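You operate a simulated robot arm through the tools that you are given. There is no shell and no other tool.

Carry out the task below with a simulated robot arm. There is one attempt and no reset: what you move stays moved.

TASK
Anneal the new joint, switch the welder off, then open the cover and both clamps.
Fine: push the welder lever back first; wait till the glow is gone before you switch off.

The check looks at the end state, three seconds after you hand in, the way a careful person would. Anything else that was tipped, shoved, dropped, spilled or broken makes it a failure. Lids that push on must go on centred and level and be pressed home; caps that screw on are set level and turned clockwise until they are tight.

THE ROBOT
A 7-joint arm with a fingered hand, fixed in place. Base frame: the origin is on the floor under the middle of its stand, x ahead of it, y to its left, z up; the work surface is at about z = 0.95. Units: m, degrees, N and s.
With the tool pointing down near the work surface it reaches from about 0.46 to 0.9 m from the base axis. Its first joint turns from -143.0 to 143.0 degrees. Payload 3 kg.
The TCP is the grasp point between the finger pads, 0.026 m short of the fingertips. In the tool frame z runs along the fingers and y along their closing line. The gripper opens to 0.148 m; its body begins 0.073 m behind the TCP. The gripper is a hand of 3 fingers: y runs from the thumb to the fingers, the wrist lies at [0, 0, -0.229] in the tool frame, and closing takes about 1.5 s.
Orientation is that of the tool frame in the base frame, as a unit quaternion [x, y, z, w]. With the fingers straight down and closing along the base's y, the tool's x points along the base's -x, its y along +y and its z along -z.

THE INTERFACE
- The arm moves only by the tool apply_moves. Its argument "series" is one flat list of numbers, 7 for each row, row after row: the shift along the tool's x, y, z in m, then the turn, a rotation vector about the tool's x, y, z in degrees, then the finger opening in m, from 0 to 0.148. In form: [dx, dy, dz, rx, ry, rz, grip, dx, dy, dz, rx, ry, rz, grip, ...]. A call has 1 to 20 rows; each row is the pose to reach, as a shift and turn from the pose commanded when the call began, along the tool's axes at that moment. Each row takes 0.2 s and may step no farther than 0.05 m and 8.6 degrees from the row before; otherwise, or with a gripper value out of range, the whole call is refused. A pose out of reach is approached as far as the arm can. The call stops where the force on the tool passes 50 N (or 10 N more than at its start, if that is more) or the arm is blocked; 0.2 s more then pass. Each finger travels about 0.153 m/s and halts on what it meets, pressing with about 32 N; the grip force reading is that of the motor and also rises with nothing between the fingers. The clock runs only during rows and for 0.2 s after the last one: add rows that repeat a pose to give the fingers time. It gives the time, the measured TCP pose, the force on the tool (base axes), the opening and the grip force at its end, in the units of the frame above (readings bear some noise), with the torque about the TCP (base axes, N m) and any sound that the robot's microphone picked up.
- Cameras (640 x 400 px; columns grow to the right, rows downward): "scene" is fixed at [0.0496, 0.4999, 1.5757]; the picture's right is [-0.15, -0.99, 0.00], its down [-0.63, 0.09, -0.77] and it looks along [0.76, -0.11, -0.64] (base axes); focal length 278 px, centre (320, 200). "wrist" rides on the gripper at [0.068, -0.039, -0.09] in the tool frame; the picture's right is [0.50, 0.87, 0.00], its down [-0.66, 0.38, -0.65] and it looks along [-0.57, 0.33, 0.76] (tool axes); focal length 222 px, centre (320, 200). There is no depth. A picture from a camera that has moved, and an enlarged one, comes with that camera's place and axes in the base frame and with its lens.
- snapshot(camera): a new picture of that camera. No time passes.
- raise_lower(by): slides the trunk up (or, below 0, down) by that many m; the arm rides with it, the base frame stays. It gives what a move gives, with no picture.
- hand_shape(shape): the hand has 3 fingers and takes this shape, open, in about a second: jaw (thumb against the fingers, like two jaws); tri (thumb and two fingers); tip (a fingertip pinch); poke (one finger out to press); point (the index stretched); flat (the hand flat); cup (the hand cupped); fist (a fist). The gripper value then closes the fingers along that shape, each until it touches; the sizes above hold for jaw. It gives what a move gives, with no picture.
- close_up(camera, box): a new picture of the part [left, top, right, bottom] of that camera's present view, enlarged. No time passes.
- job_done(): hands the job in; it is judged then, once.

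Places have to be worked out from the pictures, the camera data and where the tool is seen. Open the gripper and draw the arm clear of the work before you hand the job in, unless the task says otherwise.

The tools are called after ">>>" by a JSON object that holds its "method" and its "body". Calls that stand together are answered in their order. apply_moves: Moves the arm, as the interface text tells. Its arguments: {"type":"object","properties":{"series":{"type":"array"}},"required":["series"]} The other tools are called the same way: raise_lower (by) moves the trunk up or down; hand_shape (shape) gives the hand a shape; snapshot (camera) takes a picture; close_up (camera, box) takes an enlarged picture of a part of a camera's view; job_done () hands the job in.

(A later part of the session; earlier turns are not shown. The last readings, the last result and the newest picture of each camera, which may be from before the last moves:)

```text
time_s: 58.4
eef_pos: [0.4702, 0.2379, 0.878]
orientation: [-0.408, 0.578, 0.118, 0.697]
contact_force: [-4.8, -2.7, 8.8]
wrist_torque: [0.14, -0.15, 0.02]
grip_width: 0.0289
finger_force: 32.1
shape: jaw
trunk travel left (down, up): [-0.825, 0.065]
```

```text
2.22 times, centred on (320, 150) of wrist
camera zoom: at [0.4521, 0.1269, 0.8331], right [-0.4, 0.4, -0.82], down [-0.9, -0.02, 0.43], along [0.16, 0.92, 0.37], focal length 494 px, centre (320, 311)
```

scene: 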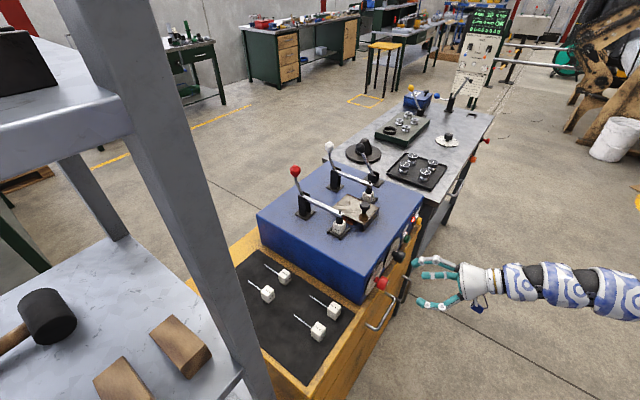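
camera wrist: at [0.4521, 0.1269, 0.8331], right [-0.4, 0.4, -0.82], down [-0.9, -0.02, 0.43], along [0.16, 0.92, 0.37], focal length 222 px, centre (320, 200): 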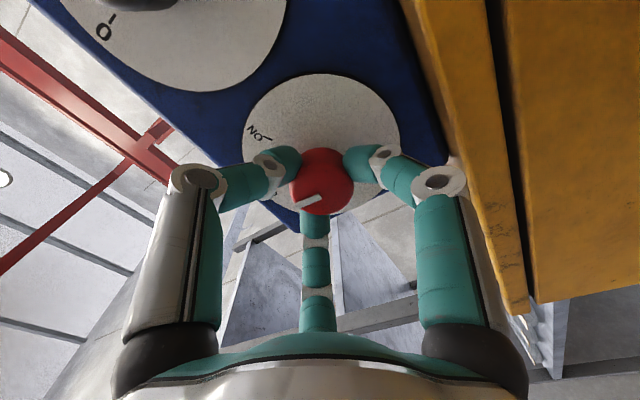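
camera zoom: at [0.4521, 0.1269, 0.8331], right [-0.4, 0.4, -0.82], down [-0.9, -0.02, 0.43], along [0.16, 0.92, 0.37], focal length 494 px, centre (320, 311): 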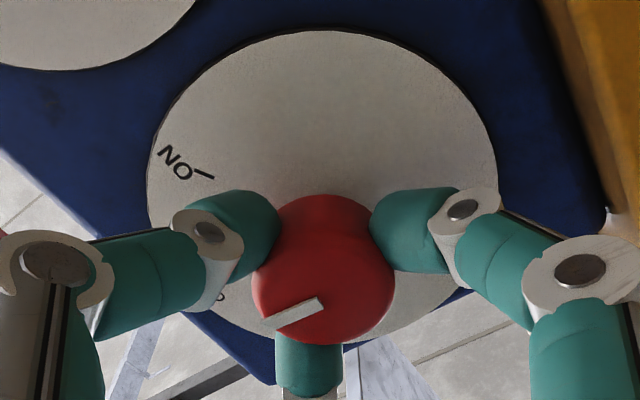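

By my measurement the pointer went from 62° to about 6° right of vertical; OFF is straight up. I turn a further 7°.

>>> {"method": "apply_moves", "body": {"series": [0, 0, 0, 0, 0, -3.5, 0.015, 0, 0, 0, 0, 0, -7, 0.015, 0, 0, 0, 0, 0, -7, 0.015]}}

>>> {"method": "close_up", "body": {"camera": "scene", "box": [365, 260, 395, 290]}}

>>> {"method": "close_up", "body": {"camera": "wrist", "box": [220, 60, 420, 240]}}

```text
time_s: 59.1
eef_pos: [0.4692, 0.2363, 0.8761]
orientation: [-0.443, 0.552, 0.077, 0.702]
contact_force: [-3.0, -2.2, 8.5]
wrist_torque: [0.18, -0.18, 0.03]
grip_width: 0.0288
finger_force: 32.4
shape: jaw
trunk travel left (down, up): [-0.825, 0.065]
```

```text
13.33 times, centred on (380, 275) of scene
camera zoom: at [0.0496, 0.4999, 1.5757], right [-0.15, -0.99, 0.0], down [-0.63, 0.09, -0.77], along [0.76, -0.11, -0.64], focal length 3710 px, centre (-480, -800)
```

zoom: 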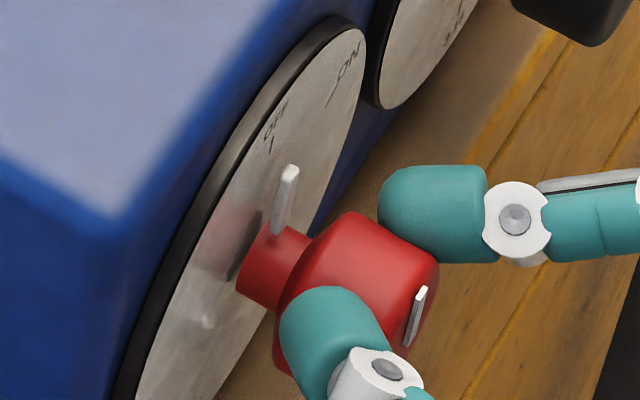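

```text
2.22 times, centred on (320, 150) of wrist
camera zoom: at [0.4557, 0.1233, 0.841], right [-0.33, 0.33, -0.89], down [-0.94, 0.01, 0.35], along [0.13, 0.95, 0.3], focal length 494 px, centre (320, 311)
```

zoom: 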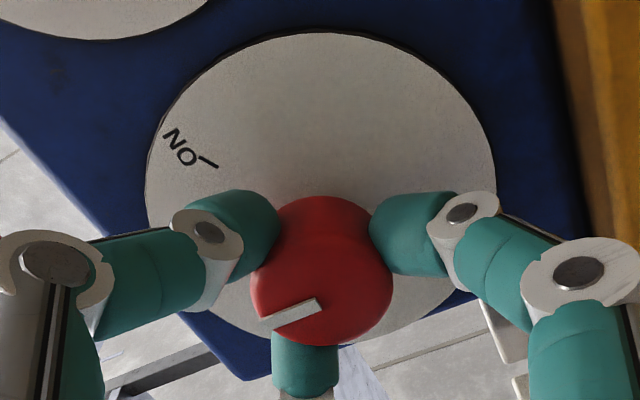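

The pointer now stands vertical at OFF. I open the fingers, back away along the axis and verify.

>>> {"method": "apply_moves", "body": {"series": [0, 0, 0, 0, 0, 0, 0.09, 0, 0, 0, 0, 0, 0, 0.1, 0, 0, 0, 0, 0, 0, 0.1, 0, 0, -0.03, 0, 0, 0, 0.1, 0, 0, -0.06, 0, 0, 0, 0.1]}}

>>> {"method": "snapshot", "body": {"camera": "wrist"}}

>>> {"method": "close_up", "body": {"camera": "scene", "box": [362, 255, 402, 295]}}

>>> {"method": "snapshot", "body": {"camera": "scene"}}

```text
time_s: 60.4
eef_pos: [0.4271, 0.1943, 0.8754]
orientation: [-0.443, 0.553, 0.077, 0.701]
contact_force: [0.5, 0.7, 0.2]
wrist_torque: [0.0, -0.02, -0.02]
grip_width: 0.0995
finger_force: 0.0
shape: jaw
trunk travel left (down, up): [-0.825, 0.065]
```

```text
taken
camera wrist: at [0.4134, 0.082, 0.84], right [-0.33, 0.32, -0.89], down [-0.94, 0.01, 0.35], along [0.13, 0.95, 0.3], focal length 222 px, centre (320, 200)
```

wrist: 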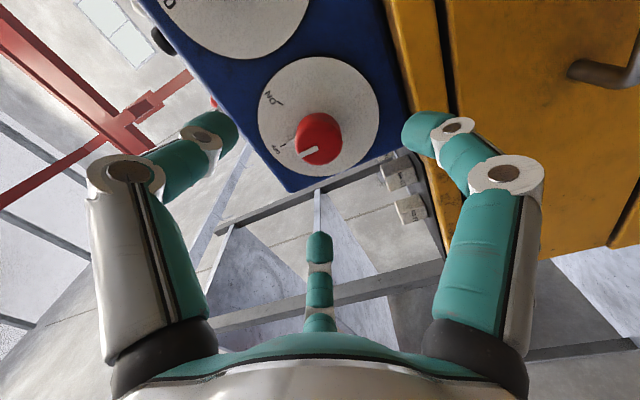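

```text
10.00 times, centred on (382, 275) of scene
camera zoom: at [0.0496, 0.4999, 1.5757], right [-0.15, -0.99, 0.0], down [-0.63, 0.09, -0.77], along [0.76, -0.11, -0.64], focal length 2782 px, centre (-300, -550)
```

zoom: 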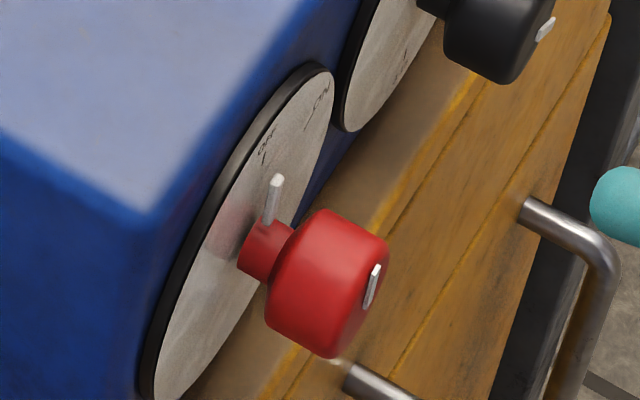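

```text
taken
```

scene: 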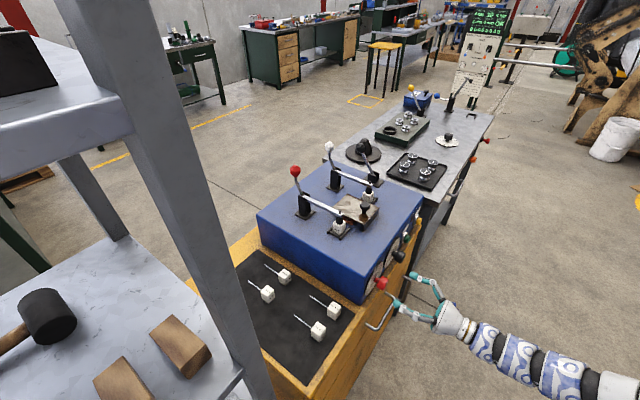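

>>> {"method": "close_up", "body": {"camera": "wrist", "box": [240, 50, 400, 190]}}

```text
2.86 times, centred on (320, 120) of wrist
camera zoom: at [0.4134, 0.082, 0.84], right [-0.33, 0.32, -0.89], down [-0.94, 0.01, 0.35], along [0.13, 0.95, 0.3], focal length 635 px, centre (320, 429)
```

zoom: 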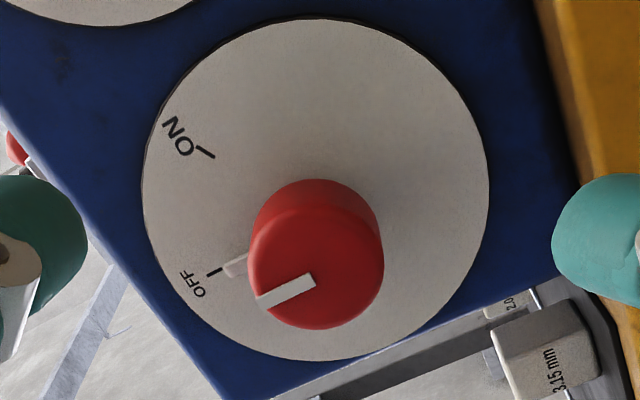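

The knob points exactly at OFF and the lamp is dark. Next is the cover: I raise the hand and turn it to look down at the cover and clamps from the front.

>>> {"method": "apply_moves", "body": {"series": [-0.0337, -0.0214, 0, -0.14, 6.51, 4.41, 0.1, -0.0675, -0.0429, 0, -0.28, 13.02, 8.83, 0.1, -0.1012, -0.0643, 0, -0.42, 19.5, 13.24, 0.1, -0.135, -0.0858, 0, -0.56, 26.0, 17.66, 0.1, -0.1687, -0.1072, 0, -0.7, 32.5, 22.07, 0.1, -0.1698, -0.1281, 0.0114, -0.84, 39.1, 26.48, 0.1, -0.1709, -0.149, 0.0227, -0.98, 45.6, 30.9, 0.1, -0.172, -0.1699, 0.0341, -1.12, 52.1, 35.3, 0.1, -0.1731, -0.1907, 0.0454, -1.26, 58.6, 39.7, 0.1, -0.1742, -0.2116, 0.0568, -1.4, 65.1, 44.1, 0.1, -0.1753, -0.2325, 0.0681, -1.54, 71.6, 48.6, 0.1, -0.1764, -0.2534, 0.0795, -1.68, 78.1, 52.97, 0.1]}}

>>> {"method": "snapshot", "body": {"camera": "wrist"}}

>>> {"method": "snapshot", "body": {"camera": "scene"}}

```text
time_s: 63.0
eef_pos: [0.5712, 0.1675, 1.163]
orientation: [-0.129, 0.983, 0.08, 0.103]
contact_force: [0.3, 0.0, -0.4]
wrist_torque: [-0.02, 0.0, 0.02]
grip_width: 0.1002
finger_force: 0.1
shape: jaw
out of reach, approached as far as the arm can: row 6, 7, 8
trunk travel left (down, up): [-0.825, 0.065]
```

```text
taken
camera wrist: at [0.5017, 0.0966, 1.23], right [-0.71, 0.71, 0.0], down [0.4, 0.4, 0.83], along [0.58, 0.59, -0.56], focal length 222 px, centre (320, 200)
```

wrist: 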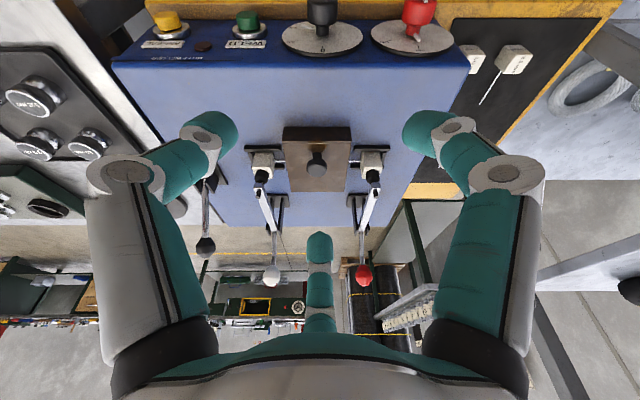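

```text
taken
```

scene: 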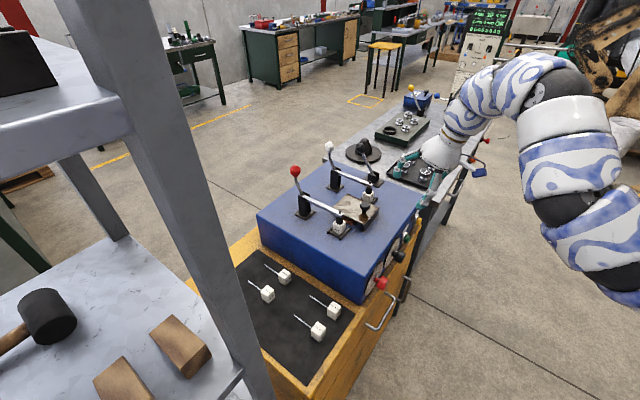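

Good view from above the front. I zoom on the cover and clamps.

>>> {"method": "close_up", "body": {"camera": "wrist", "box": [230, 110, 400, 216]}}

>>> {"method": "close_up", "body": {"camera": "wrist", "box": [180, 150, 400, 290]}}

```text
3.76 times, centred on (315, 163) of wrist
camera zoom: at [0.5017, 0.0966, 1.23], right [-0.71, 0.71, 0.0], down [0.4, 0.4, 0.83], along [0.58, 0.59, -0.56], focal length 836 px, centre (339, 339)
```

zoom: 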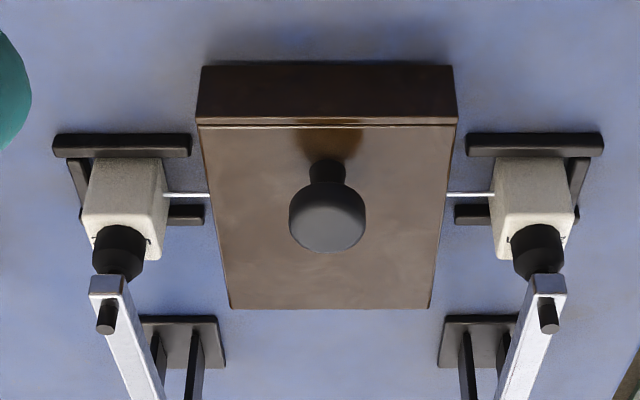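

```text
2.86 times, centred on (290, 220) of wrist
camera zoom: at [0.5017, 0.0966, 1.23], right [-0.71, 0.71, 0.0], down [0.4, 0.4, 0.83], along [0.58, 0.59, -0.56], focal length 635 px, centre (406, 143)
```

zoom: 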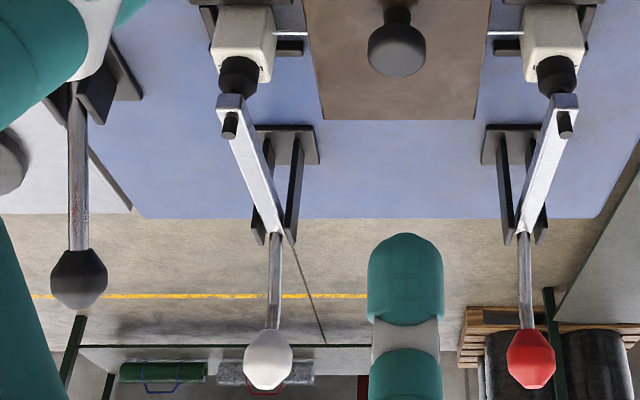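

The cover's knob head (about 3 cm wide) is at u≈0.288, w≈0.664, z≈1.01; its hinge should be at the back edge. I move to just above the knob with the hand pitched 55° and fingers narrowed to 6 cm.

>>> {"method": "apply_moves", "body": {"series": [-0.0174, 0.009, 0.027, -3.3, -5.8, 0, 0.08, -0.0348, 0.018, 0.054, -6.7, -11.5, 0, 0.065, -0.0522, 0.027, 0.081, -10, -17.3, 0, 0.06, -0.061, 0.032, 0.106, -10, -17.3, 0, 0.06, -0.0695, 0.037, 0.13, -10, -17.3, 0, 0.06]}}

>>> {"method": "snapshot", "body": {"camera": "wrist"}}

>>> {"method": "close_up", "body": {"camera": "scene", "box": [300, 150, 420, 250]}}

```text
time_s: 64.2
eef_pos: [0.6504, 0.2426, 1.0556]
orientation: [-0.124, 0.945, 0.184, 0.239]
contact_force: [-0.2, 0.4, 0.0]
wrist_torque: [0.03, 0.0, -0.02]
grip_width: 0.0602
finger_force: 0.0
shape: jaw
trunk travel left (down, up): [-0.825, 0.065]
```

```text
taken
camera wrist: at [0.5691, 0.1603, 1.0844], right [-0.71, 0.71, 0.0], down [0.17, 0.17, 0.97], along [0.69, 0.69, -0.24], focal length 222 px, centre (320, 200)
```

wrist: 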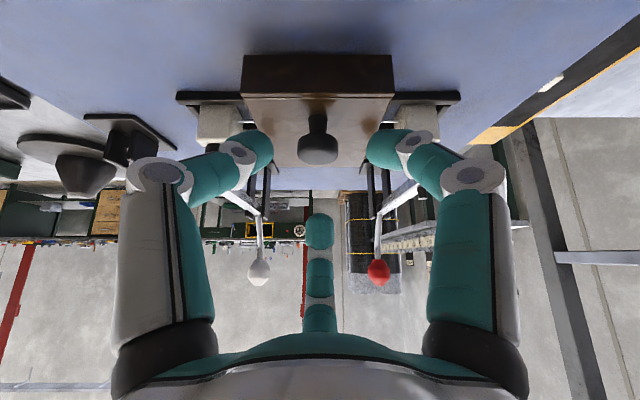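

```text
4.00 times, centred on (360, 200) of scene
camera zoom: at [0.0496, 0.4999, 1.5757], right [-0.15, -0.99, 0.0], down [-0.63, 0.09, -0.77], along [0.76, -0.11, -0.64], focal length 1113 px, centre (160, 200)
```

zoom: 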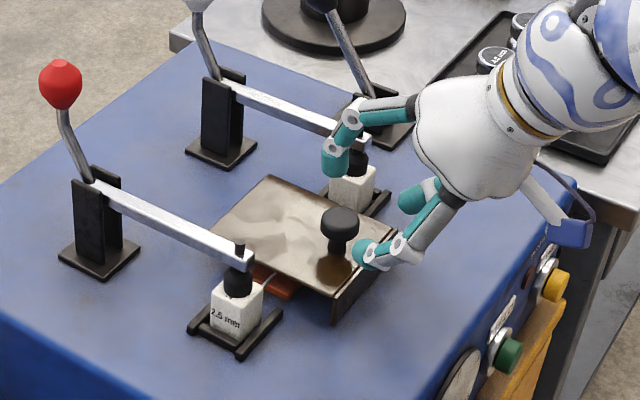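

The knob is centred between the fingers. I slide 3.3 cm along the tool axis and close on the knob.

>>> {"method": "apply_moves", "body": {"series": [0, 0, 0.017, 0, 0, 0, 0.06, 0, 0, 0.033, 0, 0, 0, 0.06, 0, 0, 0.033, 0, 0, 0, 0.03, 0, 0, 0.033, 0, 0, 0, 0.01, 0, 0, 0.033, 0, 0, 0, 0.005]}}

>>> {"method": "snapshot", "body": {"camera": "wrist"}}

>>> {"method": "close_up", "body": {"camera": "scene", "box": [300, 150, 420, 250]}}

```text
time_s: 65.3
eef_pos: [0.6621, 0.2524, 1.0302]
orientation: [-0.123, 0.946, 0.183, 0.239]
contact_force: [-20.5, -27.3, 8.1]
wrist_torque: [-0.47, 0.34, 0.13]
grip_width: 0.0098
finger_force: 31.9
shape: jaw
trunk travel left (down, up): [-0.825, 0.065]
```

```text
taken
camera wrist: at [0.5796, 0.1699, 1.0588], right [-0.71, 0.71, 0.0], down [0.17, 0.17, 0.97], along [0.69, 0.68, -0.24], focal length 222 px, centre (320, 200)
```

wrist: 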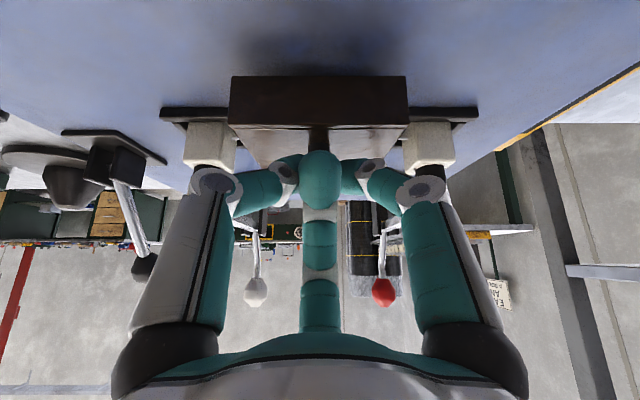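

```text
4.00 times, centred on (360, 200) of scene
camera zoom: at [0.0496, 0.4999, 1.5757], right [-0.15, -0.99, 0.0], down [-0.63, 0.09, -0.77], along [0.76, -0.11, -0.64], focal length 1113 px, centre (160, 200)
```

zoom: 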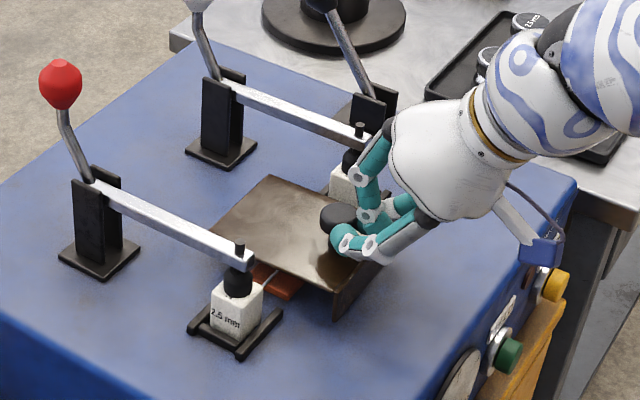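

The fingertips stopped just in front of the knob (it sits ~5 mm deeper than assumed: w≈0.668, z≈1.006). I reopen, go 1 cm deeper and close again.

>>> {"method": "apply_moves", "body": {"series": [0, 0, -0.006, 0, 0, 0, 0.04, 0, 0, -0.006, 0, 0, 0, 0.07, 0, 0, -0.006, 0, 0, 0, 0.07, 0, 0, 0.006, 0, 0, 0, 0.07, 0, 0, 0.014, 0, 0, 0, 0.07]}}

>>> {"method": "snapshot", "body": {"camera": "wrist"}}

>>> {"method": "close_up", "body": {"camera": "scene", "box": [320, 170, 400, 240]}}

```text
time_s: 66.5
eef_pos: [0.6691, 0.2619, 1.0188]
orientation: [-0.124, 0.945, 0.184, 0.241]
contact_force: [-0.3, -2.9, 16.0]
wrist_torque: [-0.47, -0.17, -0.05]
grip_width: 0.0686
finger_force: 0.0
shape: jaw
trunk travel left (down, up): [-0.825, 0.065]
```

```text
taken
camera wrist: at [0.5879, 0.1794, 1.0481], right [-0.71, 0.71, 0.0], down [0.17, 0.17, 0.97], along [0.69, 0.69, -0.24], focal length 222 px, centre (320, 200)
```

wrist: 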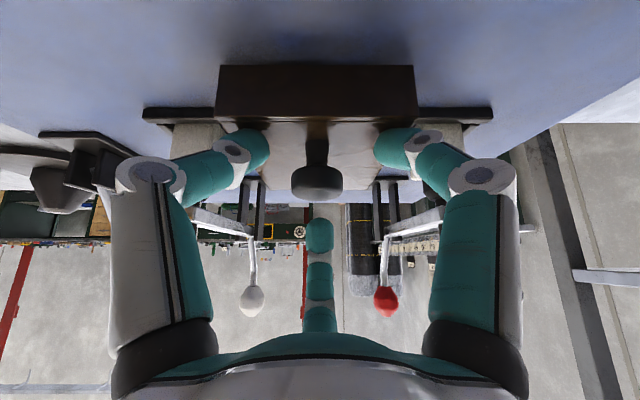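

```text
5.71 times, centred on (360, 205) of scene
camera zoom: at [0.0496, 0.4999, 1.5757], right [-0.15, -0.99, 0.0], down [-0.63, 0.09, -0.77], along [0.76, -0.11, -0.64], focal length 1590 px, centre (91, 171)
```

zoom: 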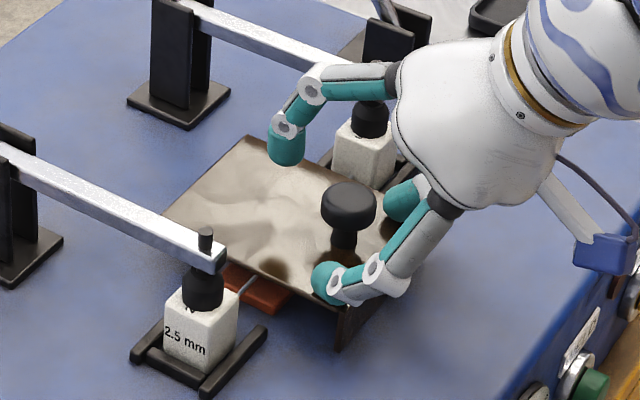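

The fingers now surround the knob, with the two front tips lightly pressing the cover plate. I back off 4 mm to relieve that and close.

>>> {"method": "apply_moves", "body": {"series": [0, 0, -0.004, 0, 0, 0, 0.07, 0, 0, -0.004, 0, 0, 0, 0.04, 0, 0, -0.004, 0, 0, 0, 0.02, 0, 0, -0.004, 0, 0, 0, 0.005, 0, 0, -0.004, 0, 0, 0, 0.005]}}

>>> {"method": "snapshot", "body": {"camera": "wrist"}}

>>> {"method": "close_up", "body": {"camera": "scene", "box": [320, 170, 400, 240]}}

```text
time_s: 67.8
eef_pos: [0.6659, 0.2617, 1.0206]
orientation: [-0.125, 0.946, 0.183, 0.238]
contact_force: [-6.7, 12.7, -2.8]
wrist_torque: [0.28, 0.19, 0.16]
grip_width: 0.0252
finger_force: 31.8
shape: jaw
trunk travel left (down, up): [-0.825, 0.065]
```

```text
taken
camera wrist: at [0.5847, 0.1796, 1.0494], right [-0.71, 0.71, 0.0], down [0.17, 0.17, 0.97], along [0.68, 0.69, -0.25], focal length 222 px, centre (320, 200)
```

wrist: 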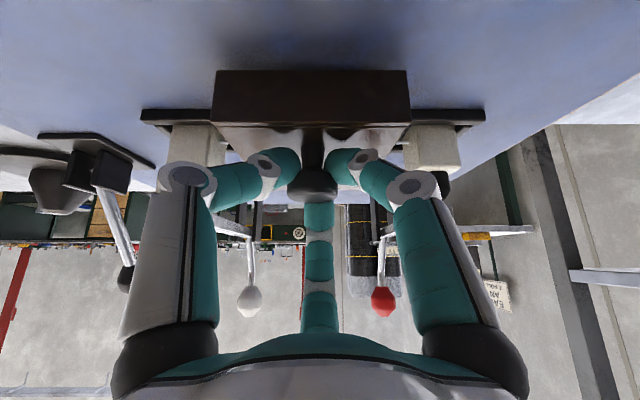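

```text
5.71 times, centred on (360, 205) of scene
camera zoom: at [0.0496, 0.4999, 1.5757], right [-0.15, -0.99, 0.0], down [-0.63, 0.09, -0.77], along [0.76, -0.11, -0.64], focal length 1590 px, centre (91, 171)
```

zoom: 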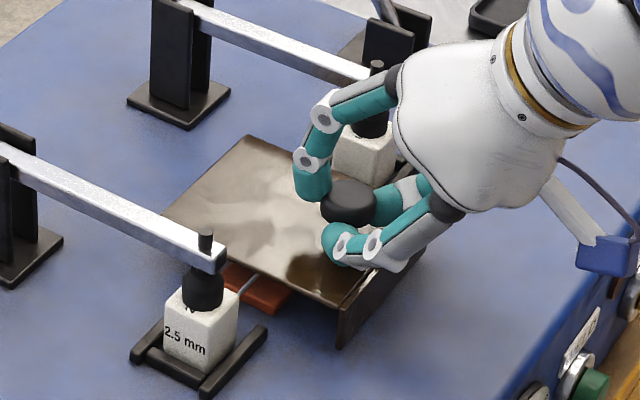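

The knob is gripped (2.5 cm). I begin lifting the cover: 10° of rotation about the assumed back hinge, and check.

>>> {"method": "apply_moves", "body": {"series": [-0.0075, 0.0044, -0.0048, 2.5, 4.33, 0, 0.005, -0.0154, 0.0089, -0.0088, 5, 8.66, 0, 0.005]}}

>>> {"method": "snapshot", "body": {"camera": "wrist"}}

>>> {"method": "close_up", "body": {"camera": "scene", "box": [320, 170, 400, 240]}}

```text
time_s: 68.3
eef_pos: [0.6726, 0.2679, 1.0382]
orientation: [-0.127, 0.968, 0.132, 0.172]
contact_force: [-9.7, 12.6, -0.9]
wrist_torque: [0.27, 0.17, -0.01]
grip_width: 0.0242
finger_force: 32.2
shape: jaw
trunk travel left (down, up): [-0.825, 0.065]
```

```text
taken
camera wrist: at [0.5969, 0.1906, 1.0874], right [-0.71, 0.71, 0.0], down [0.29, 0.29, 0.91], along [0.65, 0.65, -0.41], focal length 222 px, centre (320, 200)
```

wrist: 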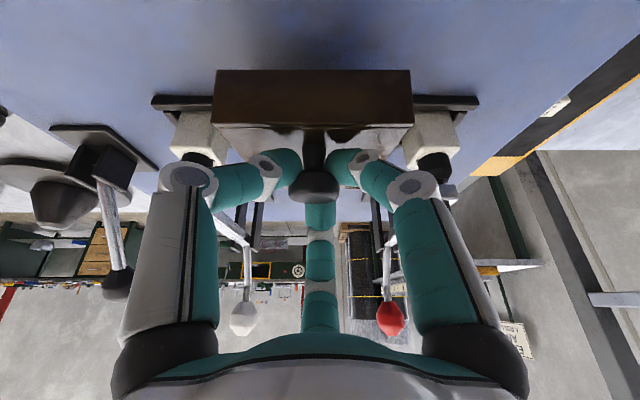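

```text
5.71 times, centred on (360, 205) of scene
camera zoom: at [0.0496, 0.4999, 1.5757], right [-0.15, -0.99, 0.0], down [-0.63, 0.09, -0.77], along [0.76, -0.11, -0.64], focal length 1590 px, centre (91, 171)
```

zoom: 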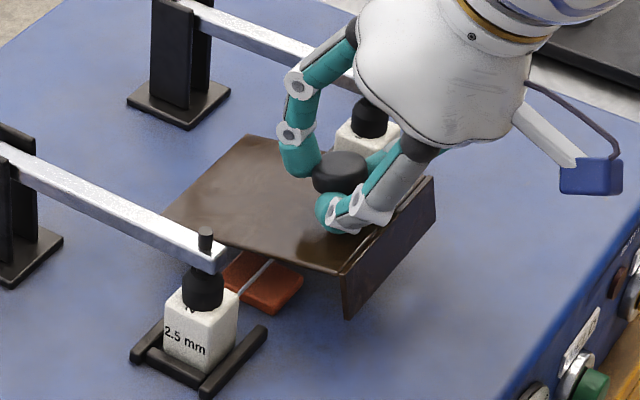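

The cover hinges at the back as assumed and follows with low force. I continue the arc another 30°.

>>> {"method": "apply_moves", "body": {"series": [-0.0075, 0.0044, -0.0048, 2.5, 4.33, 0, 0.005, -0.0153, 0.0089, -0.0088, 5, 8.66, 0, 0.005, -0.0235, 0.0135, -0.0121, 7.5, 12.99, 0, 0.005, -0.0317, 0.0183, -0.0143, 10, 17.32, 0, 0.005, -0.0403, 0.0233, -0.0158, 12.5, 21.65, 0, 0.005, -0.0489, 0.0282, -0.0166, 15, 25.98, 0, 0.005]}}

>>> {"method": "snapshot", "body": {"camera": "wrist"}}

>>> {"method": "snapshot", "body": {"camera": "scene"}}

>>> {"method": "close_up", "body": {"camera": "scene", "box": [320, 150, 420, 230]}}

```text
time_s: 69.8
eef_pos: [0.7039, 0.2989, 1.0776]
orientation: [-0.13, 0.99, -0.027, -0.035]
contact_force: [-10.6, 9.2, 3.1]
wrist_torque: [0.22, 0.18, -0.19]
grip_width: 0.0238
finger_force: 32.0
shape: jaw
trunk travel left (down, up): [-0.825, 0.065]
```

```text
taken
camera wrist: at [0.656, 0.2487, 1.1748], right [-0.71, 0.71, 0.0], down [0.57, 0.57, 0.58], along [0.41, 0.41, -0.81], focal length 222 px, centre (320, 200)
```

wrist: 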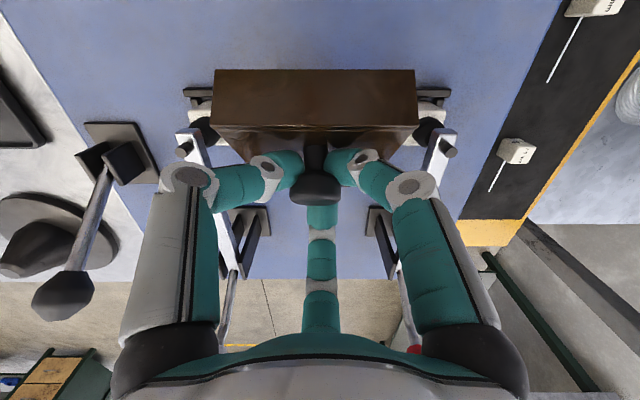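

```text
taken
```

scene: 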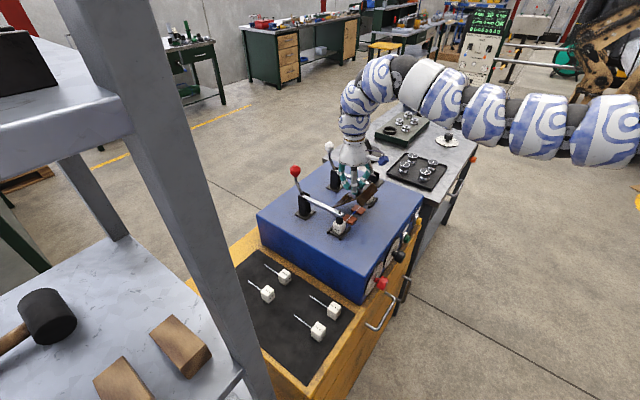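

```text
5.00 times, centred on (370, 190) of scene
camera zoom: at [0.0496, 0.4999, 1.5757], right [-0.15, -0.99, 0.0], down [-0.63, 0.09, -0.77], along [0.76, -0.11, -0.64], focal length 1391 px, centre (70, 250)
```

zoom: 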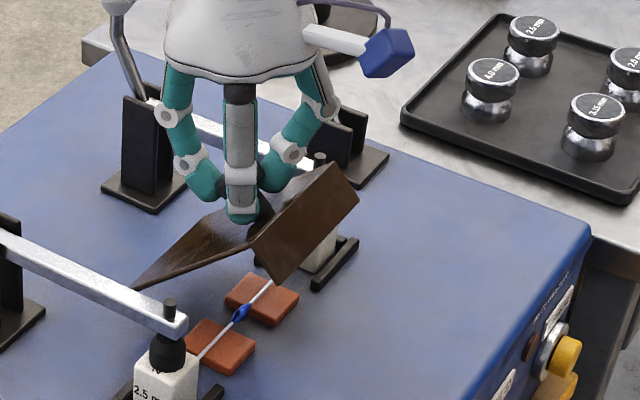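

The cover is at about 40° and the joint is visible, blue and not glowing. I continue the arc, tilting the hand a bit past vertical.

>>> {"method": "apply_moves", "body": {"series": [-0.0076, 0.0043, -0.0048, 2.5, 4.33, 0, 0.005, -0.0155, 0.0089, -0.0088, 5, 8.66, 0, 0.005, -0.0235, 0.0136, -0.012, 7.5, 12.99, 0, 0.005, -0.0319, 0.0184, -0.0144, 10, 17.32, 0, 0.005]}}

>>> {"method": "snapshot", "body": {"camera": "wrist"}}

>>> {"method": "close_up", "body": {"camera": "scene", "box": [300, 120, 420, 230]}}

```text
time_s: 70.3
eef_pos: [0.7161, 0.3057, 1.0772]
orientation: [-0.128, 0.989, -0.044, -0.059]
contact_force: [11.3, 23.3, -50.4]
wrist_torque: [0.41, -0.49, 0.06]
grip_width: 0.0171
finger_force: 32.1
shape: jaw
out of reach, approached as far as the arm can: row 1, 2
trunk travel left (down, up): [-0.825, 0.065]
stopped in row 2: the force on the tool passed its limit at 52 N (the readings are from after the stop); the commanded pose is now the measured one
```

```text
taken
camera wrist: at [0.6725, 0.2602, 1.1777], right [-0.71, 0.71, 0.0], down [0.6, 0.6, 0.53], along [0.38, 0.38, -0.85], focal length 222 px, centre (320, 200)
```

wrist: 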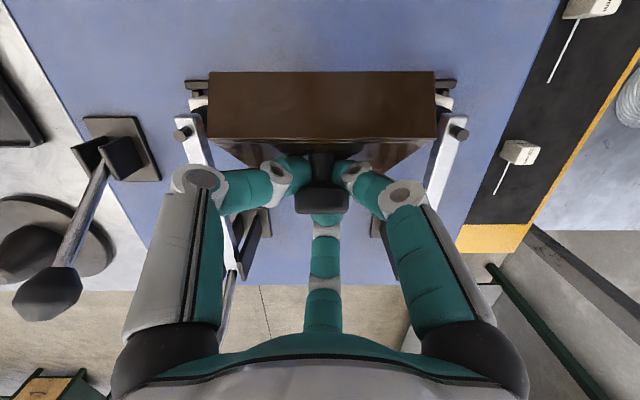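

```text
3.64 times, centred on (360, 175) of scene
camera zoom: at [0.0496, 0.4999, 1.5757], right [-0.15, -0.99, 0.0], down [-0.63, 0.09, -0.77], along [0.76, -0.11, -0.64], focal length 1012 px, centre (174, 291)
```

zoom: 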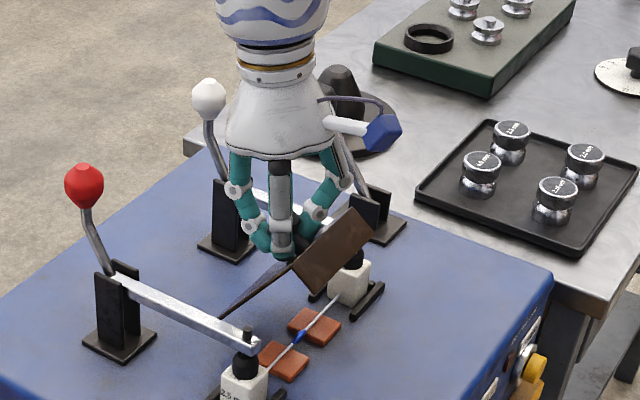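

The wrist can't tilt much past vertical, so force built up. I hold this orientation and pause one row to read the settled force.

>>> {"method": "apply_moves", "body": {"series": [0, 0, 0, 0, 0, 0, 0.005]}}

```text
time_s: 70.7
eef_pos: [0.7179, 0.3068, 1.0776]
orientation: [-0.128, 0.989, -0.047, -0.06]
contact_force: [8.9, 22.3, -50.8]
wrist_torque: [0.32, -0.44, 0.08]
grip_width: 0.0171
finger_force: 32.0
shape: jaw
trunk travel left (down, up): [-0.825, 0.065]
```

The hand is pulling outward on the hinge (about 55 N). I ease the hand 6 mm down toward the hinge and loosen the fingers to a cage around the knob stem, to relieve load and see whether the cover stays by itself.

>>> {"method": "apply_moves", "body": {"series": [0, 0, 0.006, 0, 0, 0, 0.015, 0, 0, 0.006, 0, 0, 0, 0.024, 0, 0, 0.006, 0, 0, 0, 0.024]}}

>>> {"method": "snapshot", "body": {"camera": "wrist"}}

>>> {"method": "close_up", "body": {"camera": "scene", "box": [300, 120, 420, 230]}}

```text
time_s: 71.5
eef_pos: [0.7155, 0.301, 1.078]
orientation: [-0.127, 0.989, -0.045, -0.056]
contact_force: [0.1, 0.5, -0.8]
wrist_torque: [0.03, 0.06, 0.0]
grip_width: 0.0239
finger_force: 0.1
shape: jaw
trunk travel left (down, up): [-0.825, 0.065]
```

```text
taken
camera wrist: at [0.6709, 0.2561, 1.1787], right [-0.7, 0.71, 0.0], down [0.6, 0.59, 0.54], along [0.38, 0.38, -0.84], focal length 222 px, centre (320, 200)
```

wrist: 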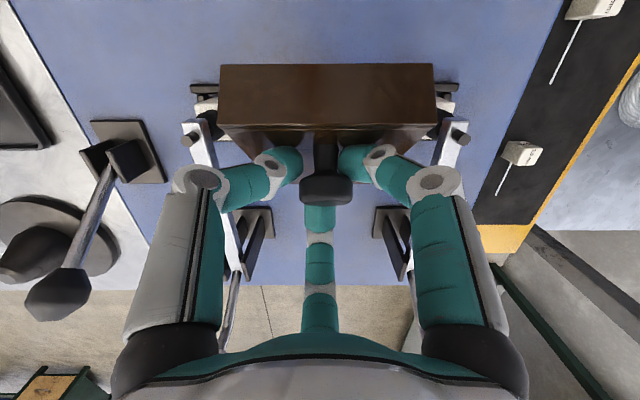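

```text
3.64 times, centred on (360, 175) of scene
camera zoom: at [0.0496, 0.4999, 1.5757], right [-0.15, -0.99, 0.0], down [-0.63, 0.09, -0.77], along [0.76, -0.11, -0.64], focal length 1012 px, centre (174, 291)
```

zoom: 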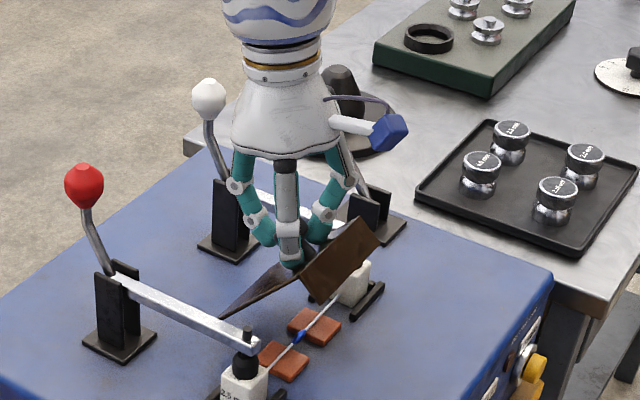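

Force dropped to zero with the loose cage and the cover stays at roughly 42–45°, so its hinge holds position. I open the fingers and lift the hand off.

>>> {"method": "apply_moves", "body": {"series": [0, 0, 0, 0, 0, 0, 0.06, 0, 0, 0, 0, 0, 0, 0.09, 0, 0, 0, 0, 0, 0, 0.09, 0, 0, -0.015, 0, 0, 0, 0.09, 0, 0, -0.03, 0, 0, 0, 0.09]}}

>>> {"method": "snapshot", "body": {"camera": "wrist"}}

>>> {"method": "close_up", "body": {"camera": "scene", "box": [300, 120, 420, 230]}}

```text
time_s: 72.7
eef_pos: [0.719, 0.3056, 1.1066]
orientation: [-0.129, 0.989, -0.044, -0.057]
contact_force: [0.1, 0.2, -0.1]
wrist_torque: [0.02, 0.03, -0.01]
grip_width: 0.0894
finger_force: 0.1
shape: jaw
trunk travel left (down, up): [-0.825, 0.065]
```

```text
taken
camera wrist: at [0.6736, 0.2612, 1.2072], right [-0.7, 0.71, 0.0], down [0.6, 0.59, 0.54], along [0.38, 0.38, -0.84], focal length 222 px, centre (320, 200)
```

wrist: 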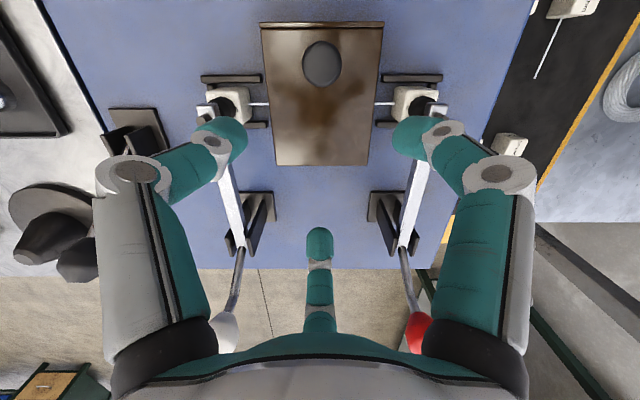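

```text
3.64 times, centred on (360, 175) of scene
camera zoom: at [0.0496, 0.4999, 1.5757], right [-0.15, -0.99, 0.0], down [-0.63, 0.09, -0.77], along [0.76, -0.11, -0.64], focal length 1012 px, centre (174, 291)
```

zoom: 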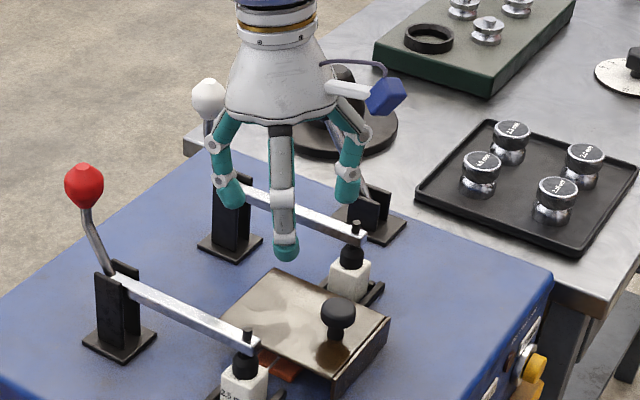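

The cover closed again once released (the cage had been holding it), undamaged. I need a pinch that lets the knob pivot so the cover can go past vertical. I raise the hand clear and try the fingertip-pinch shape to see its geometry.

>>> {"method": "apply_moves", "body": {"series": [0.01, -0.006, -0.04, 0, 0, 0, 0.09, 0.03, -0.017, -0.08, 0, 0, 0, 0.09, 0.06, -0.035, -0.11, 0, 0, 0, 0.09, 0.09, -0.052, -0.13, 0, 0, 0, 0.09]}}

>>> {"method": "hand_shape", "body": {"shape": "tip"}}

>>> {"method": "snapshot", "body": {"camera": "wrist"}}

>>> {"method": "close_up", "body": {"camera": "scene", "box": [300, 80, 420, 230]}}

```text
time_s: 73.9
eef_pos: [0.634, 0.2725, 1.2485]
orientation: [-0.154, 0.985, -0.047, -0.057]
contact_force: [1.7, -0.5, -0.4]
wrist_torque: [0.07, 0.05, -0.01]
grip_width: 0.09
finger_force: 0.1
shape: jaw
trunk travel left (down, up): [-0.825, 0.065]
stopped in row 4: the arm was blocked; the commanded pose is now the measured one
```

```text
time_s: 74.8
eef_pos: [0.6306, 0.2748, 1.2509]
orientation: [-0.154, 0.985, -0.047, -0.057]
contact_force: [-0.1, 1.1, 0.0]
wrist_torque: [0.0, 0.01, 0.04]
grip_width: 0.148
finger_force: 0.0
shape: tip
trunk travel left (down, up): [-0.825, 0.065]
```

```text
taken
camera wrist: at [0.5888, 0.2275, 1.3511], right [-0.74, 0.67, 0.0], down [0.57, 0.63, 0.54], along [0.36, 0.4, -0.84], focal length 222 px, centre (320, 200)
```

wrist: 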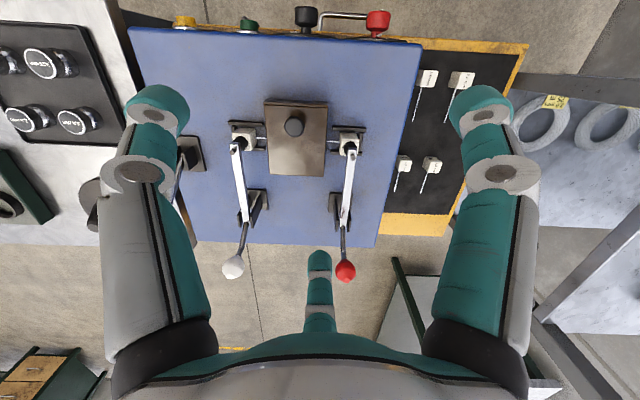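

```text
2.67 times, centred on (360, 155) of scene
camera zoom: at [0.0496, 0.4999, 1.5757], right [-0.15, -0.99, 0.0], down [-0.63, 0.09, -0.77], along [0.76, -0.11, -0.64], focal length 742 px, centre (213, 320)
```

zoom: 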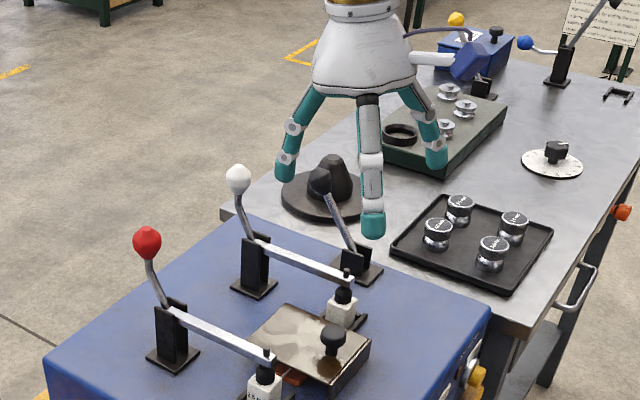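

Open, the tip shape looks the same. I close it here in free air to see how the fingertips meet.

>>> {"method": "apply_moves", "body": {"series": [0, 0, 0, 0, 0, 0, 0.08, 0, 0, 0, 0, 0, 0, 0.03, 0, 0, 0, 0, 0, 0, 0, 0, 0, 0, 0, 0, 0, 0, 0, 0, 0, 0, 0, 0, 0]}}

>>> {"method": "snapshot", "body": {"camera": "wrist"}}

>>> {"method": "close_up", "body": {"camera": "scene", "box": [300, 80, 420, 230]}}

```text
time_s: 76.0
eef_pos: [0.6314, 0.2736, 1.2517]
orientation: [-0.155, 0.985, -0.048, -0.056]
contact_force: [-0.6, 0.1, 0.7]
wrist_torque: [0.0, 0.0, 0.02]
grip_width: 0.0
finger_force: 32.0
shape: tip
trunk travel left (down, up): [-0.825, 0.065]
```

```text
taken
camera wrist: at [0.5888, 0.2273, 1.3512], right [-0.74, 0.67, 0.0], down [0.57, 0.63, 0.54], along [0.36, 0.4, -0.84], focal length 222 px, centre (320, 200)
```

wrist: 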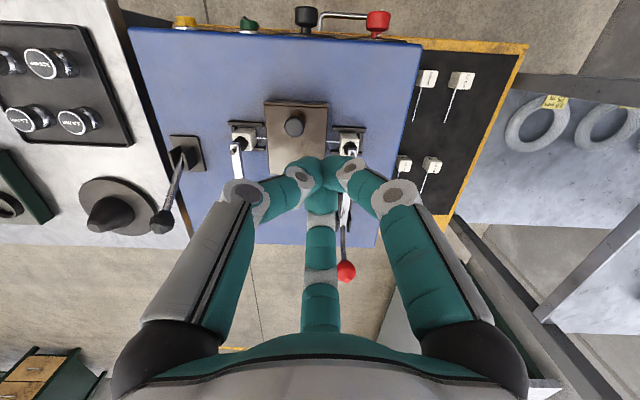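

```text
2.67 times, centred on (360, 155) of scene
camera zoom: at [0.0496, 0.4999, 1.5757], right [-0.15, -0.99, 0.0], down [-0.63, 0.09, -0.77], along [0.76, -0.11, -0.64], focal length 742 px, centre (213, 320)
```

zoom: 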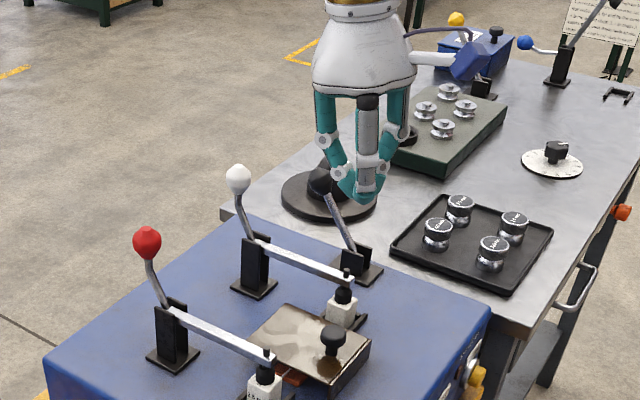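

The tip shape closes the same way. I go back to the jaw shape and will regrip the knob, this time following the hinge to ~40° and then translating along the arc with the wrist held near vertical so the knob pivots in the grip.

>>> {"method": "hand_shape", "body": {"shape": "jaw"}}

>>> {"method": "apply_moves", "body": {"series": [0.0001, -0.0063, 0.0258, -3.55, -6.3, 0.5, 0.12, 0.0001, -0.0125, 0.0516, -7.1, -12.6, 1.0, 0.09, 0.0002, -0.0188, 0.0774, -10.65, -18.9, 1.5, 0.07, 0.0003, -0.025, 0.1031, -14.2, -25.2, 2.0, 0.07, 0.0003, -0.0313, 0.1289, -17.75, -31.5, 2.5, 0.07, 0.0004, -0.0375, 0.1547, -21.3, -37.8, 2.96, 0.07, -0.0182, -0.0277, 0.1763, -21.3, -37.8, 2.96, 0.07, -0.0368, -0.0178, 0.1979, -21.3, -37.8, 2.96, 0.07]}}

>>> {"method": "snapshot", "body": {"camera": "wrist"}}

```text
time_s: 76.9
eef_pos: [0.6304, 0.274, 1.2495]
orientation: [-0.154, 0.985, -0.047, -0.056]
contact_force: [0.2, -0.5, 0.4]
wrist_torque: [0.01, -0.02, 0.0]
grip_width: 0.1479
finger_force: 0.1
shape: jaw
trunk travel left (down, up): [-0.825, 0.065]
```

```text
time_s: 78.9
eef_pos: [0.6826, 0.2588, 1.0996]
orientation: [-0.126, 0.934, 0.192, 0.272]
contact_force: [-0.3, 0.4, 0.2]
wrist_torque: [0.01, 0.01, -0.01]
grip_width: 0.0698
finger_force: 0.0
shape: jaw
out of reach, approached as far as the arm can: row 1, 2
trunk travel left (down, up): [-0.825, 0.065]
stopped in row 8: the arm was blocked; the commanded pose is now the measured one
```

```text
taken
camera wrist: at [0.5994, 0.1769, 1.1209], right [-0.7, 0.71, -0.03], down [0.11, 0.15, 0.98], along [0.7, 0.69, -0.18], focal length 222 px, centre (320, 200)
```

wrist: 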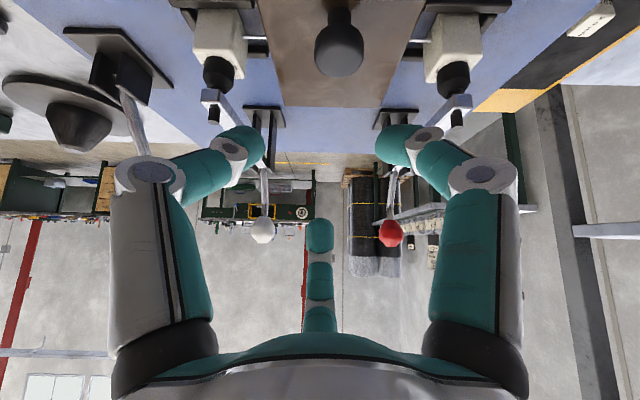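

The arm re-postured on the way. I check the scene for its configuration before continuing.

>>> {"method": "snapshot", "body": {"camera": "scene"}}

>>> {"method": "apply_moves", "body": {"series": [0, 0, 0, 0, 0, 0, 0.07]}}

```text
taken
```

scene: 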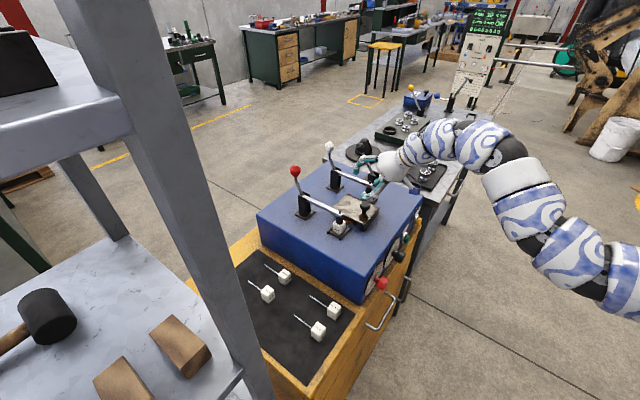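

```text
time_s: 79.3
eef_pos: [0.6839, 0.2593, 1.0991]
orientation: [-0.125, 0.935, 0.191, 0.271]
contact_force: [0.3, 0.3, -0.3]
wrist_torque: [0.02, -0.01, -0.01]
grip_width: 0.0699
finger_force: 0.1
shape: jaw
trunk travel left (down, up): [-0.825, 0.065]
```

Posture is fine, elbow to the right. I line up in front of the knob and slide in along the tool axis with the fingers open 7 cm.

>>> {"method": "apply_moves", "body": {"series": [0.0283, -0.0083, -0.0058, 0, 0, 0, 0.07, 0.0565, -0.0165, -0.0116, 0, 0, 0, 0.07, 0.0565, -0.0165, 0.02, 0, 0, 0, 0.07, 0.0565, -0.0165, 0.0484, 0, 0, 0, 0.07]}}

>>> {"method": "snapshot", "body": {"camera": "wrist"}}

>>> {"method": "close_up", "body": {"camera": "scene", "box": [320, 170, 400, 240]}}

```text
time_s: 80.3
eef_pos: [0.6647, 0.2578, 1.0237]
orientation: [-0.126, 0.935, 0.192, 0.271]
contact_force: [0.7, 0.2, 0.8]
wrist_torque: [0.0, -0.01, 0.01]
grip_width: 0.0704
finger_force: 0.1
shape: jaw
trunk travel left (down, up): [-0.825, 0.065]
```

```text
taken
camera wrist: at [0.5819, 0.1758, 1.0452], right [-0.7, 0.71, -0.03], down [0.11, 0.15, 0.98], along [0.7, 0.69, -0.18], focal length 222 px, centre (320, 200)
```

wrist: 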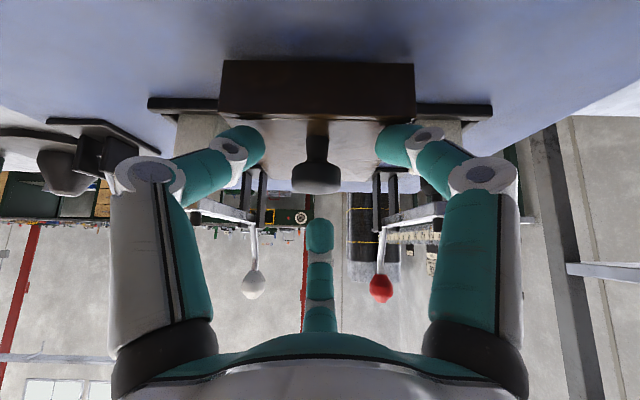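

```text
5.71 times, centred on (360, 205) of scene
camera zoom: at [0.0496, 0.4999, 1.5757], right [-0.15, -0.99, 0.0], down [-0.63, 0.09, -0.77], along [0.76, -0.11, -0.64], focal length 1590 px, centre (91, 171)
```

zoom: 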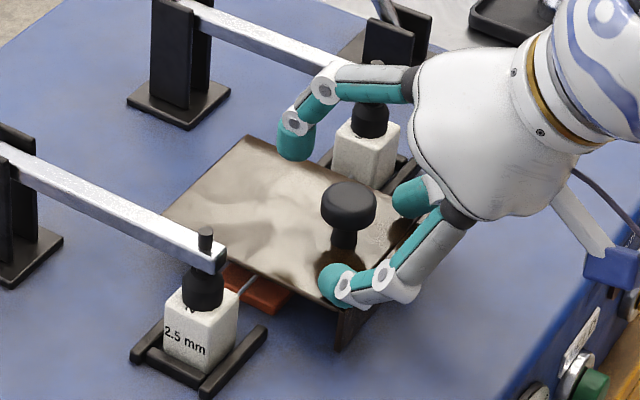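

Position matches the earlier good grip, 5 mm shy. I advance 5 mm and close.

>>> {"method": "apply_moves", "body": {"series": [0, 0, 0.005, 0, 0, 0, 0.06, 0, 0, 0.005, 0, 0, 0, 0.03, 0, 0, 0.005, 0, 0, 0, 0.005, 0, 0, 0.005, 0, 0, 0, 0.005]}}

>>> {"method": "close_up", "body": {"camera": "scene", "box": [320, 170, 400, 240]}}

>>> {"method": "snapshot", "body": {"camera": "wrist"}}

```text
time_s: 81.3
eef_pos: [0.6681, 0.2615, 1.019]
orientation: [-0.126, 0.935, 0.191, 0.271]
contact_force: [8.3, 5.7, -4.0]
wrist_torque: [-0.05, -0.09, -0.05]
grip_width: 0.017
finger_force: 31.8
shape: jaw
trunk travel left (down, up): [-0.825, 0.065]
```

```text
5.71 times, centred on (360, 205) of scene
camera zoom: at [0.0496, 0.4999, 1.5757], right [-0.15, -0.99, 0.0], down [-0.63, 0.09, -0.77], along [0.76, -0.11, -0.64], focal length 1590 px, centre (91, 171)
```

zoom: 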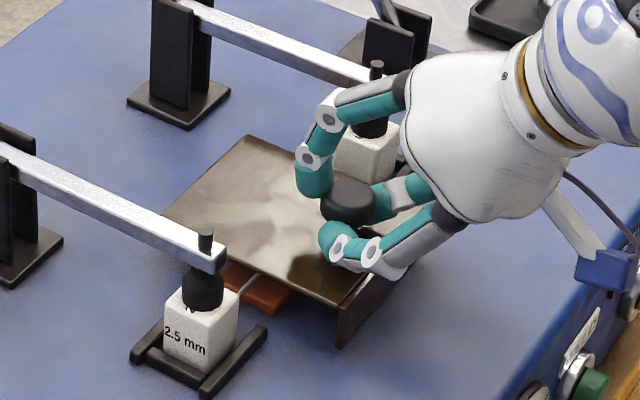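

```text
taken
camera wrist: at [0.585, 0.1783, 1.0412], right [-0.7, 0.71, -0.03], down [0.11, 0.15, 0.98], along [0.7, 0.69, -0.18], focal length 222 px, centre (320, 200)
```

wrist: 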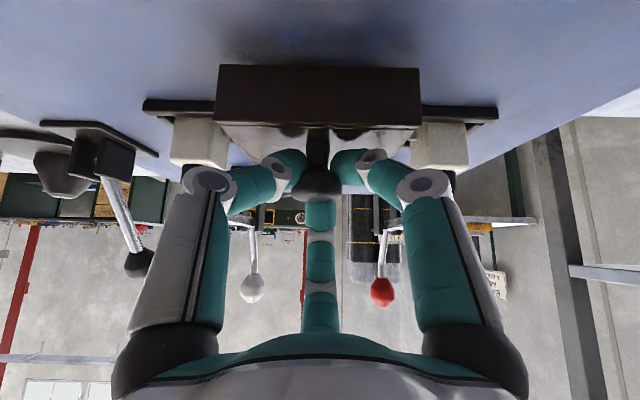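

Gripped under the knob head. I lift the cover along the hinge arc to about 40° in one call, following with the wrist.

>>> {"method": "apply_moves", "body": {"series": [-0.0074, 0.004, -0.0044, 2.44, 4.36, -0.12, 0.005, -0.0152, 0.0082, -0.008, 4.89, 8.72, -0.24, 0.005, -0.0232, 0.0127, -0.0107, 7.33, 13.08, -0.36, 0.005, -0.0313, 0.0172, -0.0129, 9.78, 17.44, -0.48, 0.005, -0.0396, 0.0218, -0.0142, 12.2, 21.8, -0.6, 0.005, -0.0478, 0.0265, -0.0145, 14.7, 26.2, -0.72, 0.005, -0.0562, 0.0311, -0.0141, 17.1, 30.5, -0.84, 0.005, -0.0644, 0.0357, -0.0128, 19.6, 34.9, -0.96, 0.005]}}

>>> {"method": "close_up", "body": {"camera": "scene", "box": [300, 120, 420, 230]}}

>>> {"method": "snapshot", "body": {"camera": "wrist"}}

```text
time_s: 83.1
eef_pos: [0.7022, 0.2964, 1.0765]
orientation: [-0.138, 0.99, -0.017, -0.002]
contact_force: [4.0, 6.3, -10.4]
wrist_torque: [0.07, -0.03, 0.03]
grip_width: 0.0164
finger_force: 31.7
shape: jaw
trunk travel left (down, up): [-0.825, 0.065]
```

```text
3.64 times, centred on (360, 175) of scene
camera zoom: at [0.0496, 0.4999, 1.5757], right [-0.15, -0.99, 0.0], down [-0.63, 0.09, -0.77], along [0.76, -0.11, -0.64], focal length 1012 px, centre (174, 291)
```

zoom: 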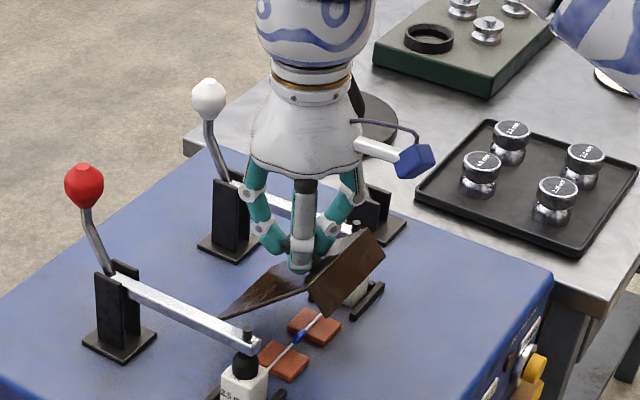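

```text
taken
camera wrist: at [0.6485, 0.2435, 1.1685], right [-0.72, 0.7, -0.02], down [0.53, 0.56, 0.64], along [0.46, 0.44, -0.77], focal length 222 px, centre (320, 200)
```

wrist: 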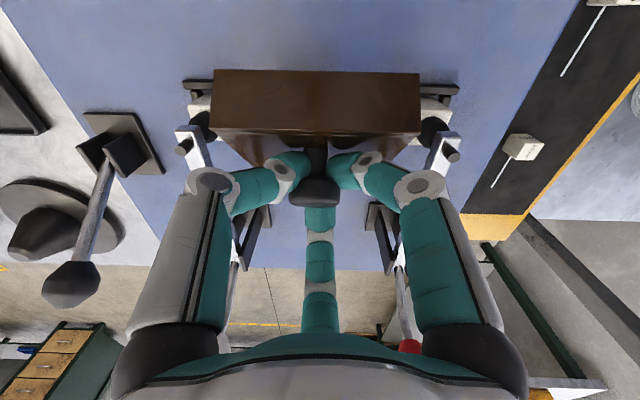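

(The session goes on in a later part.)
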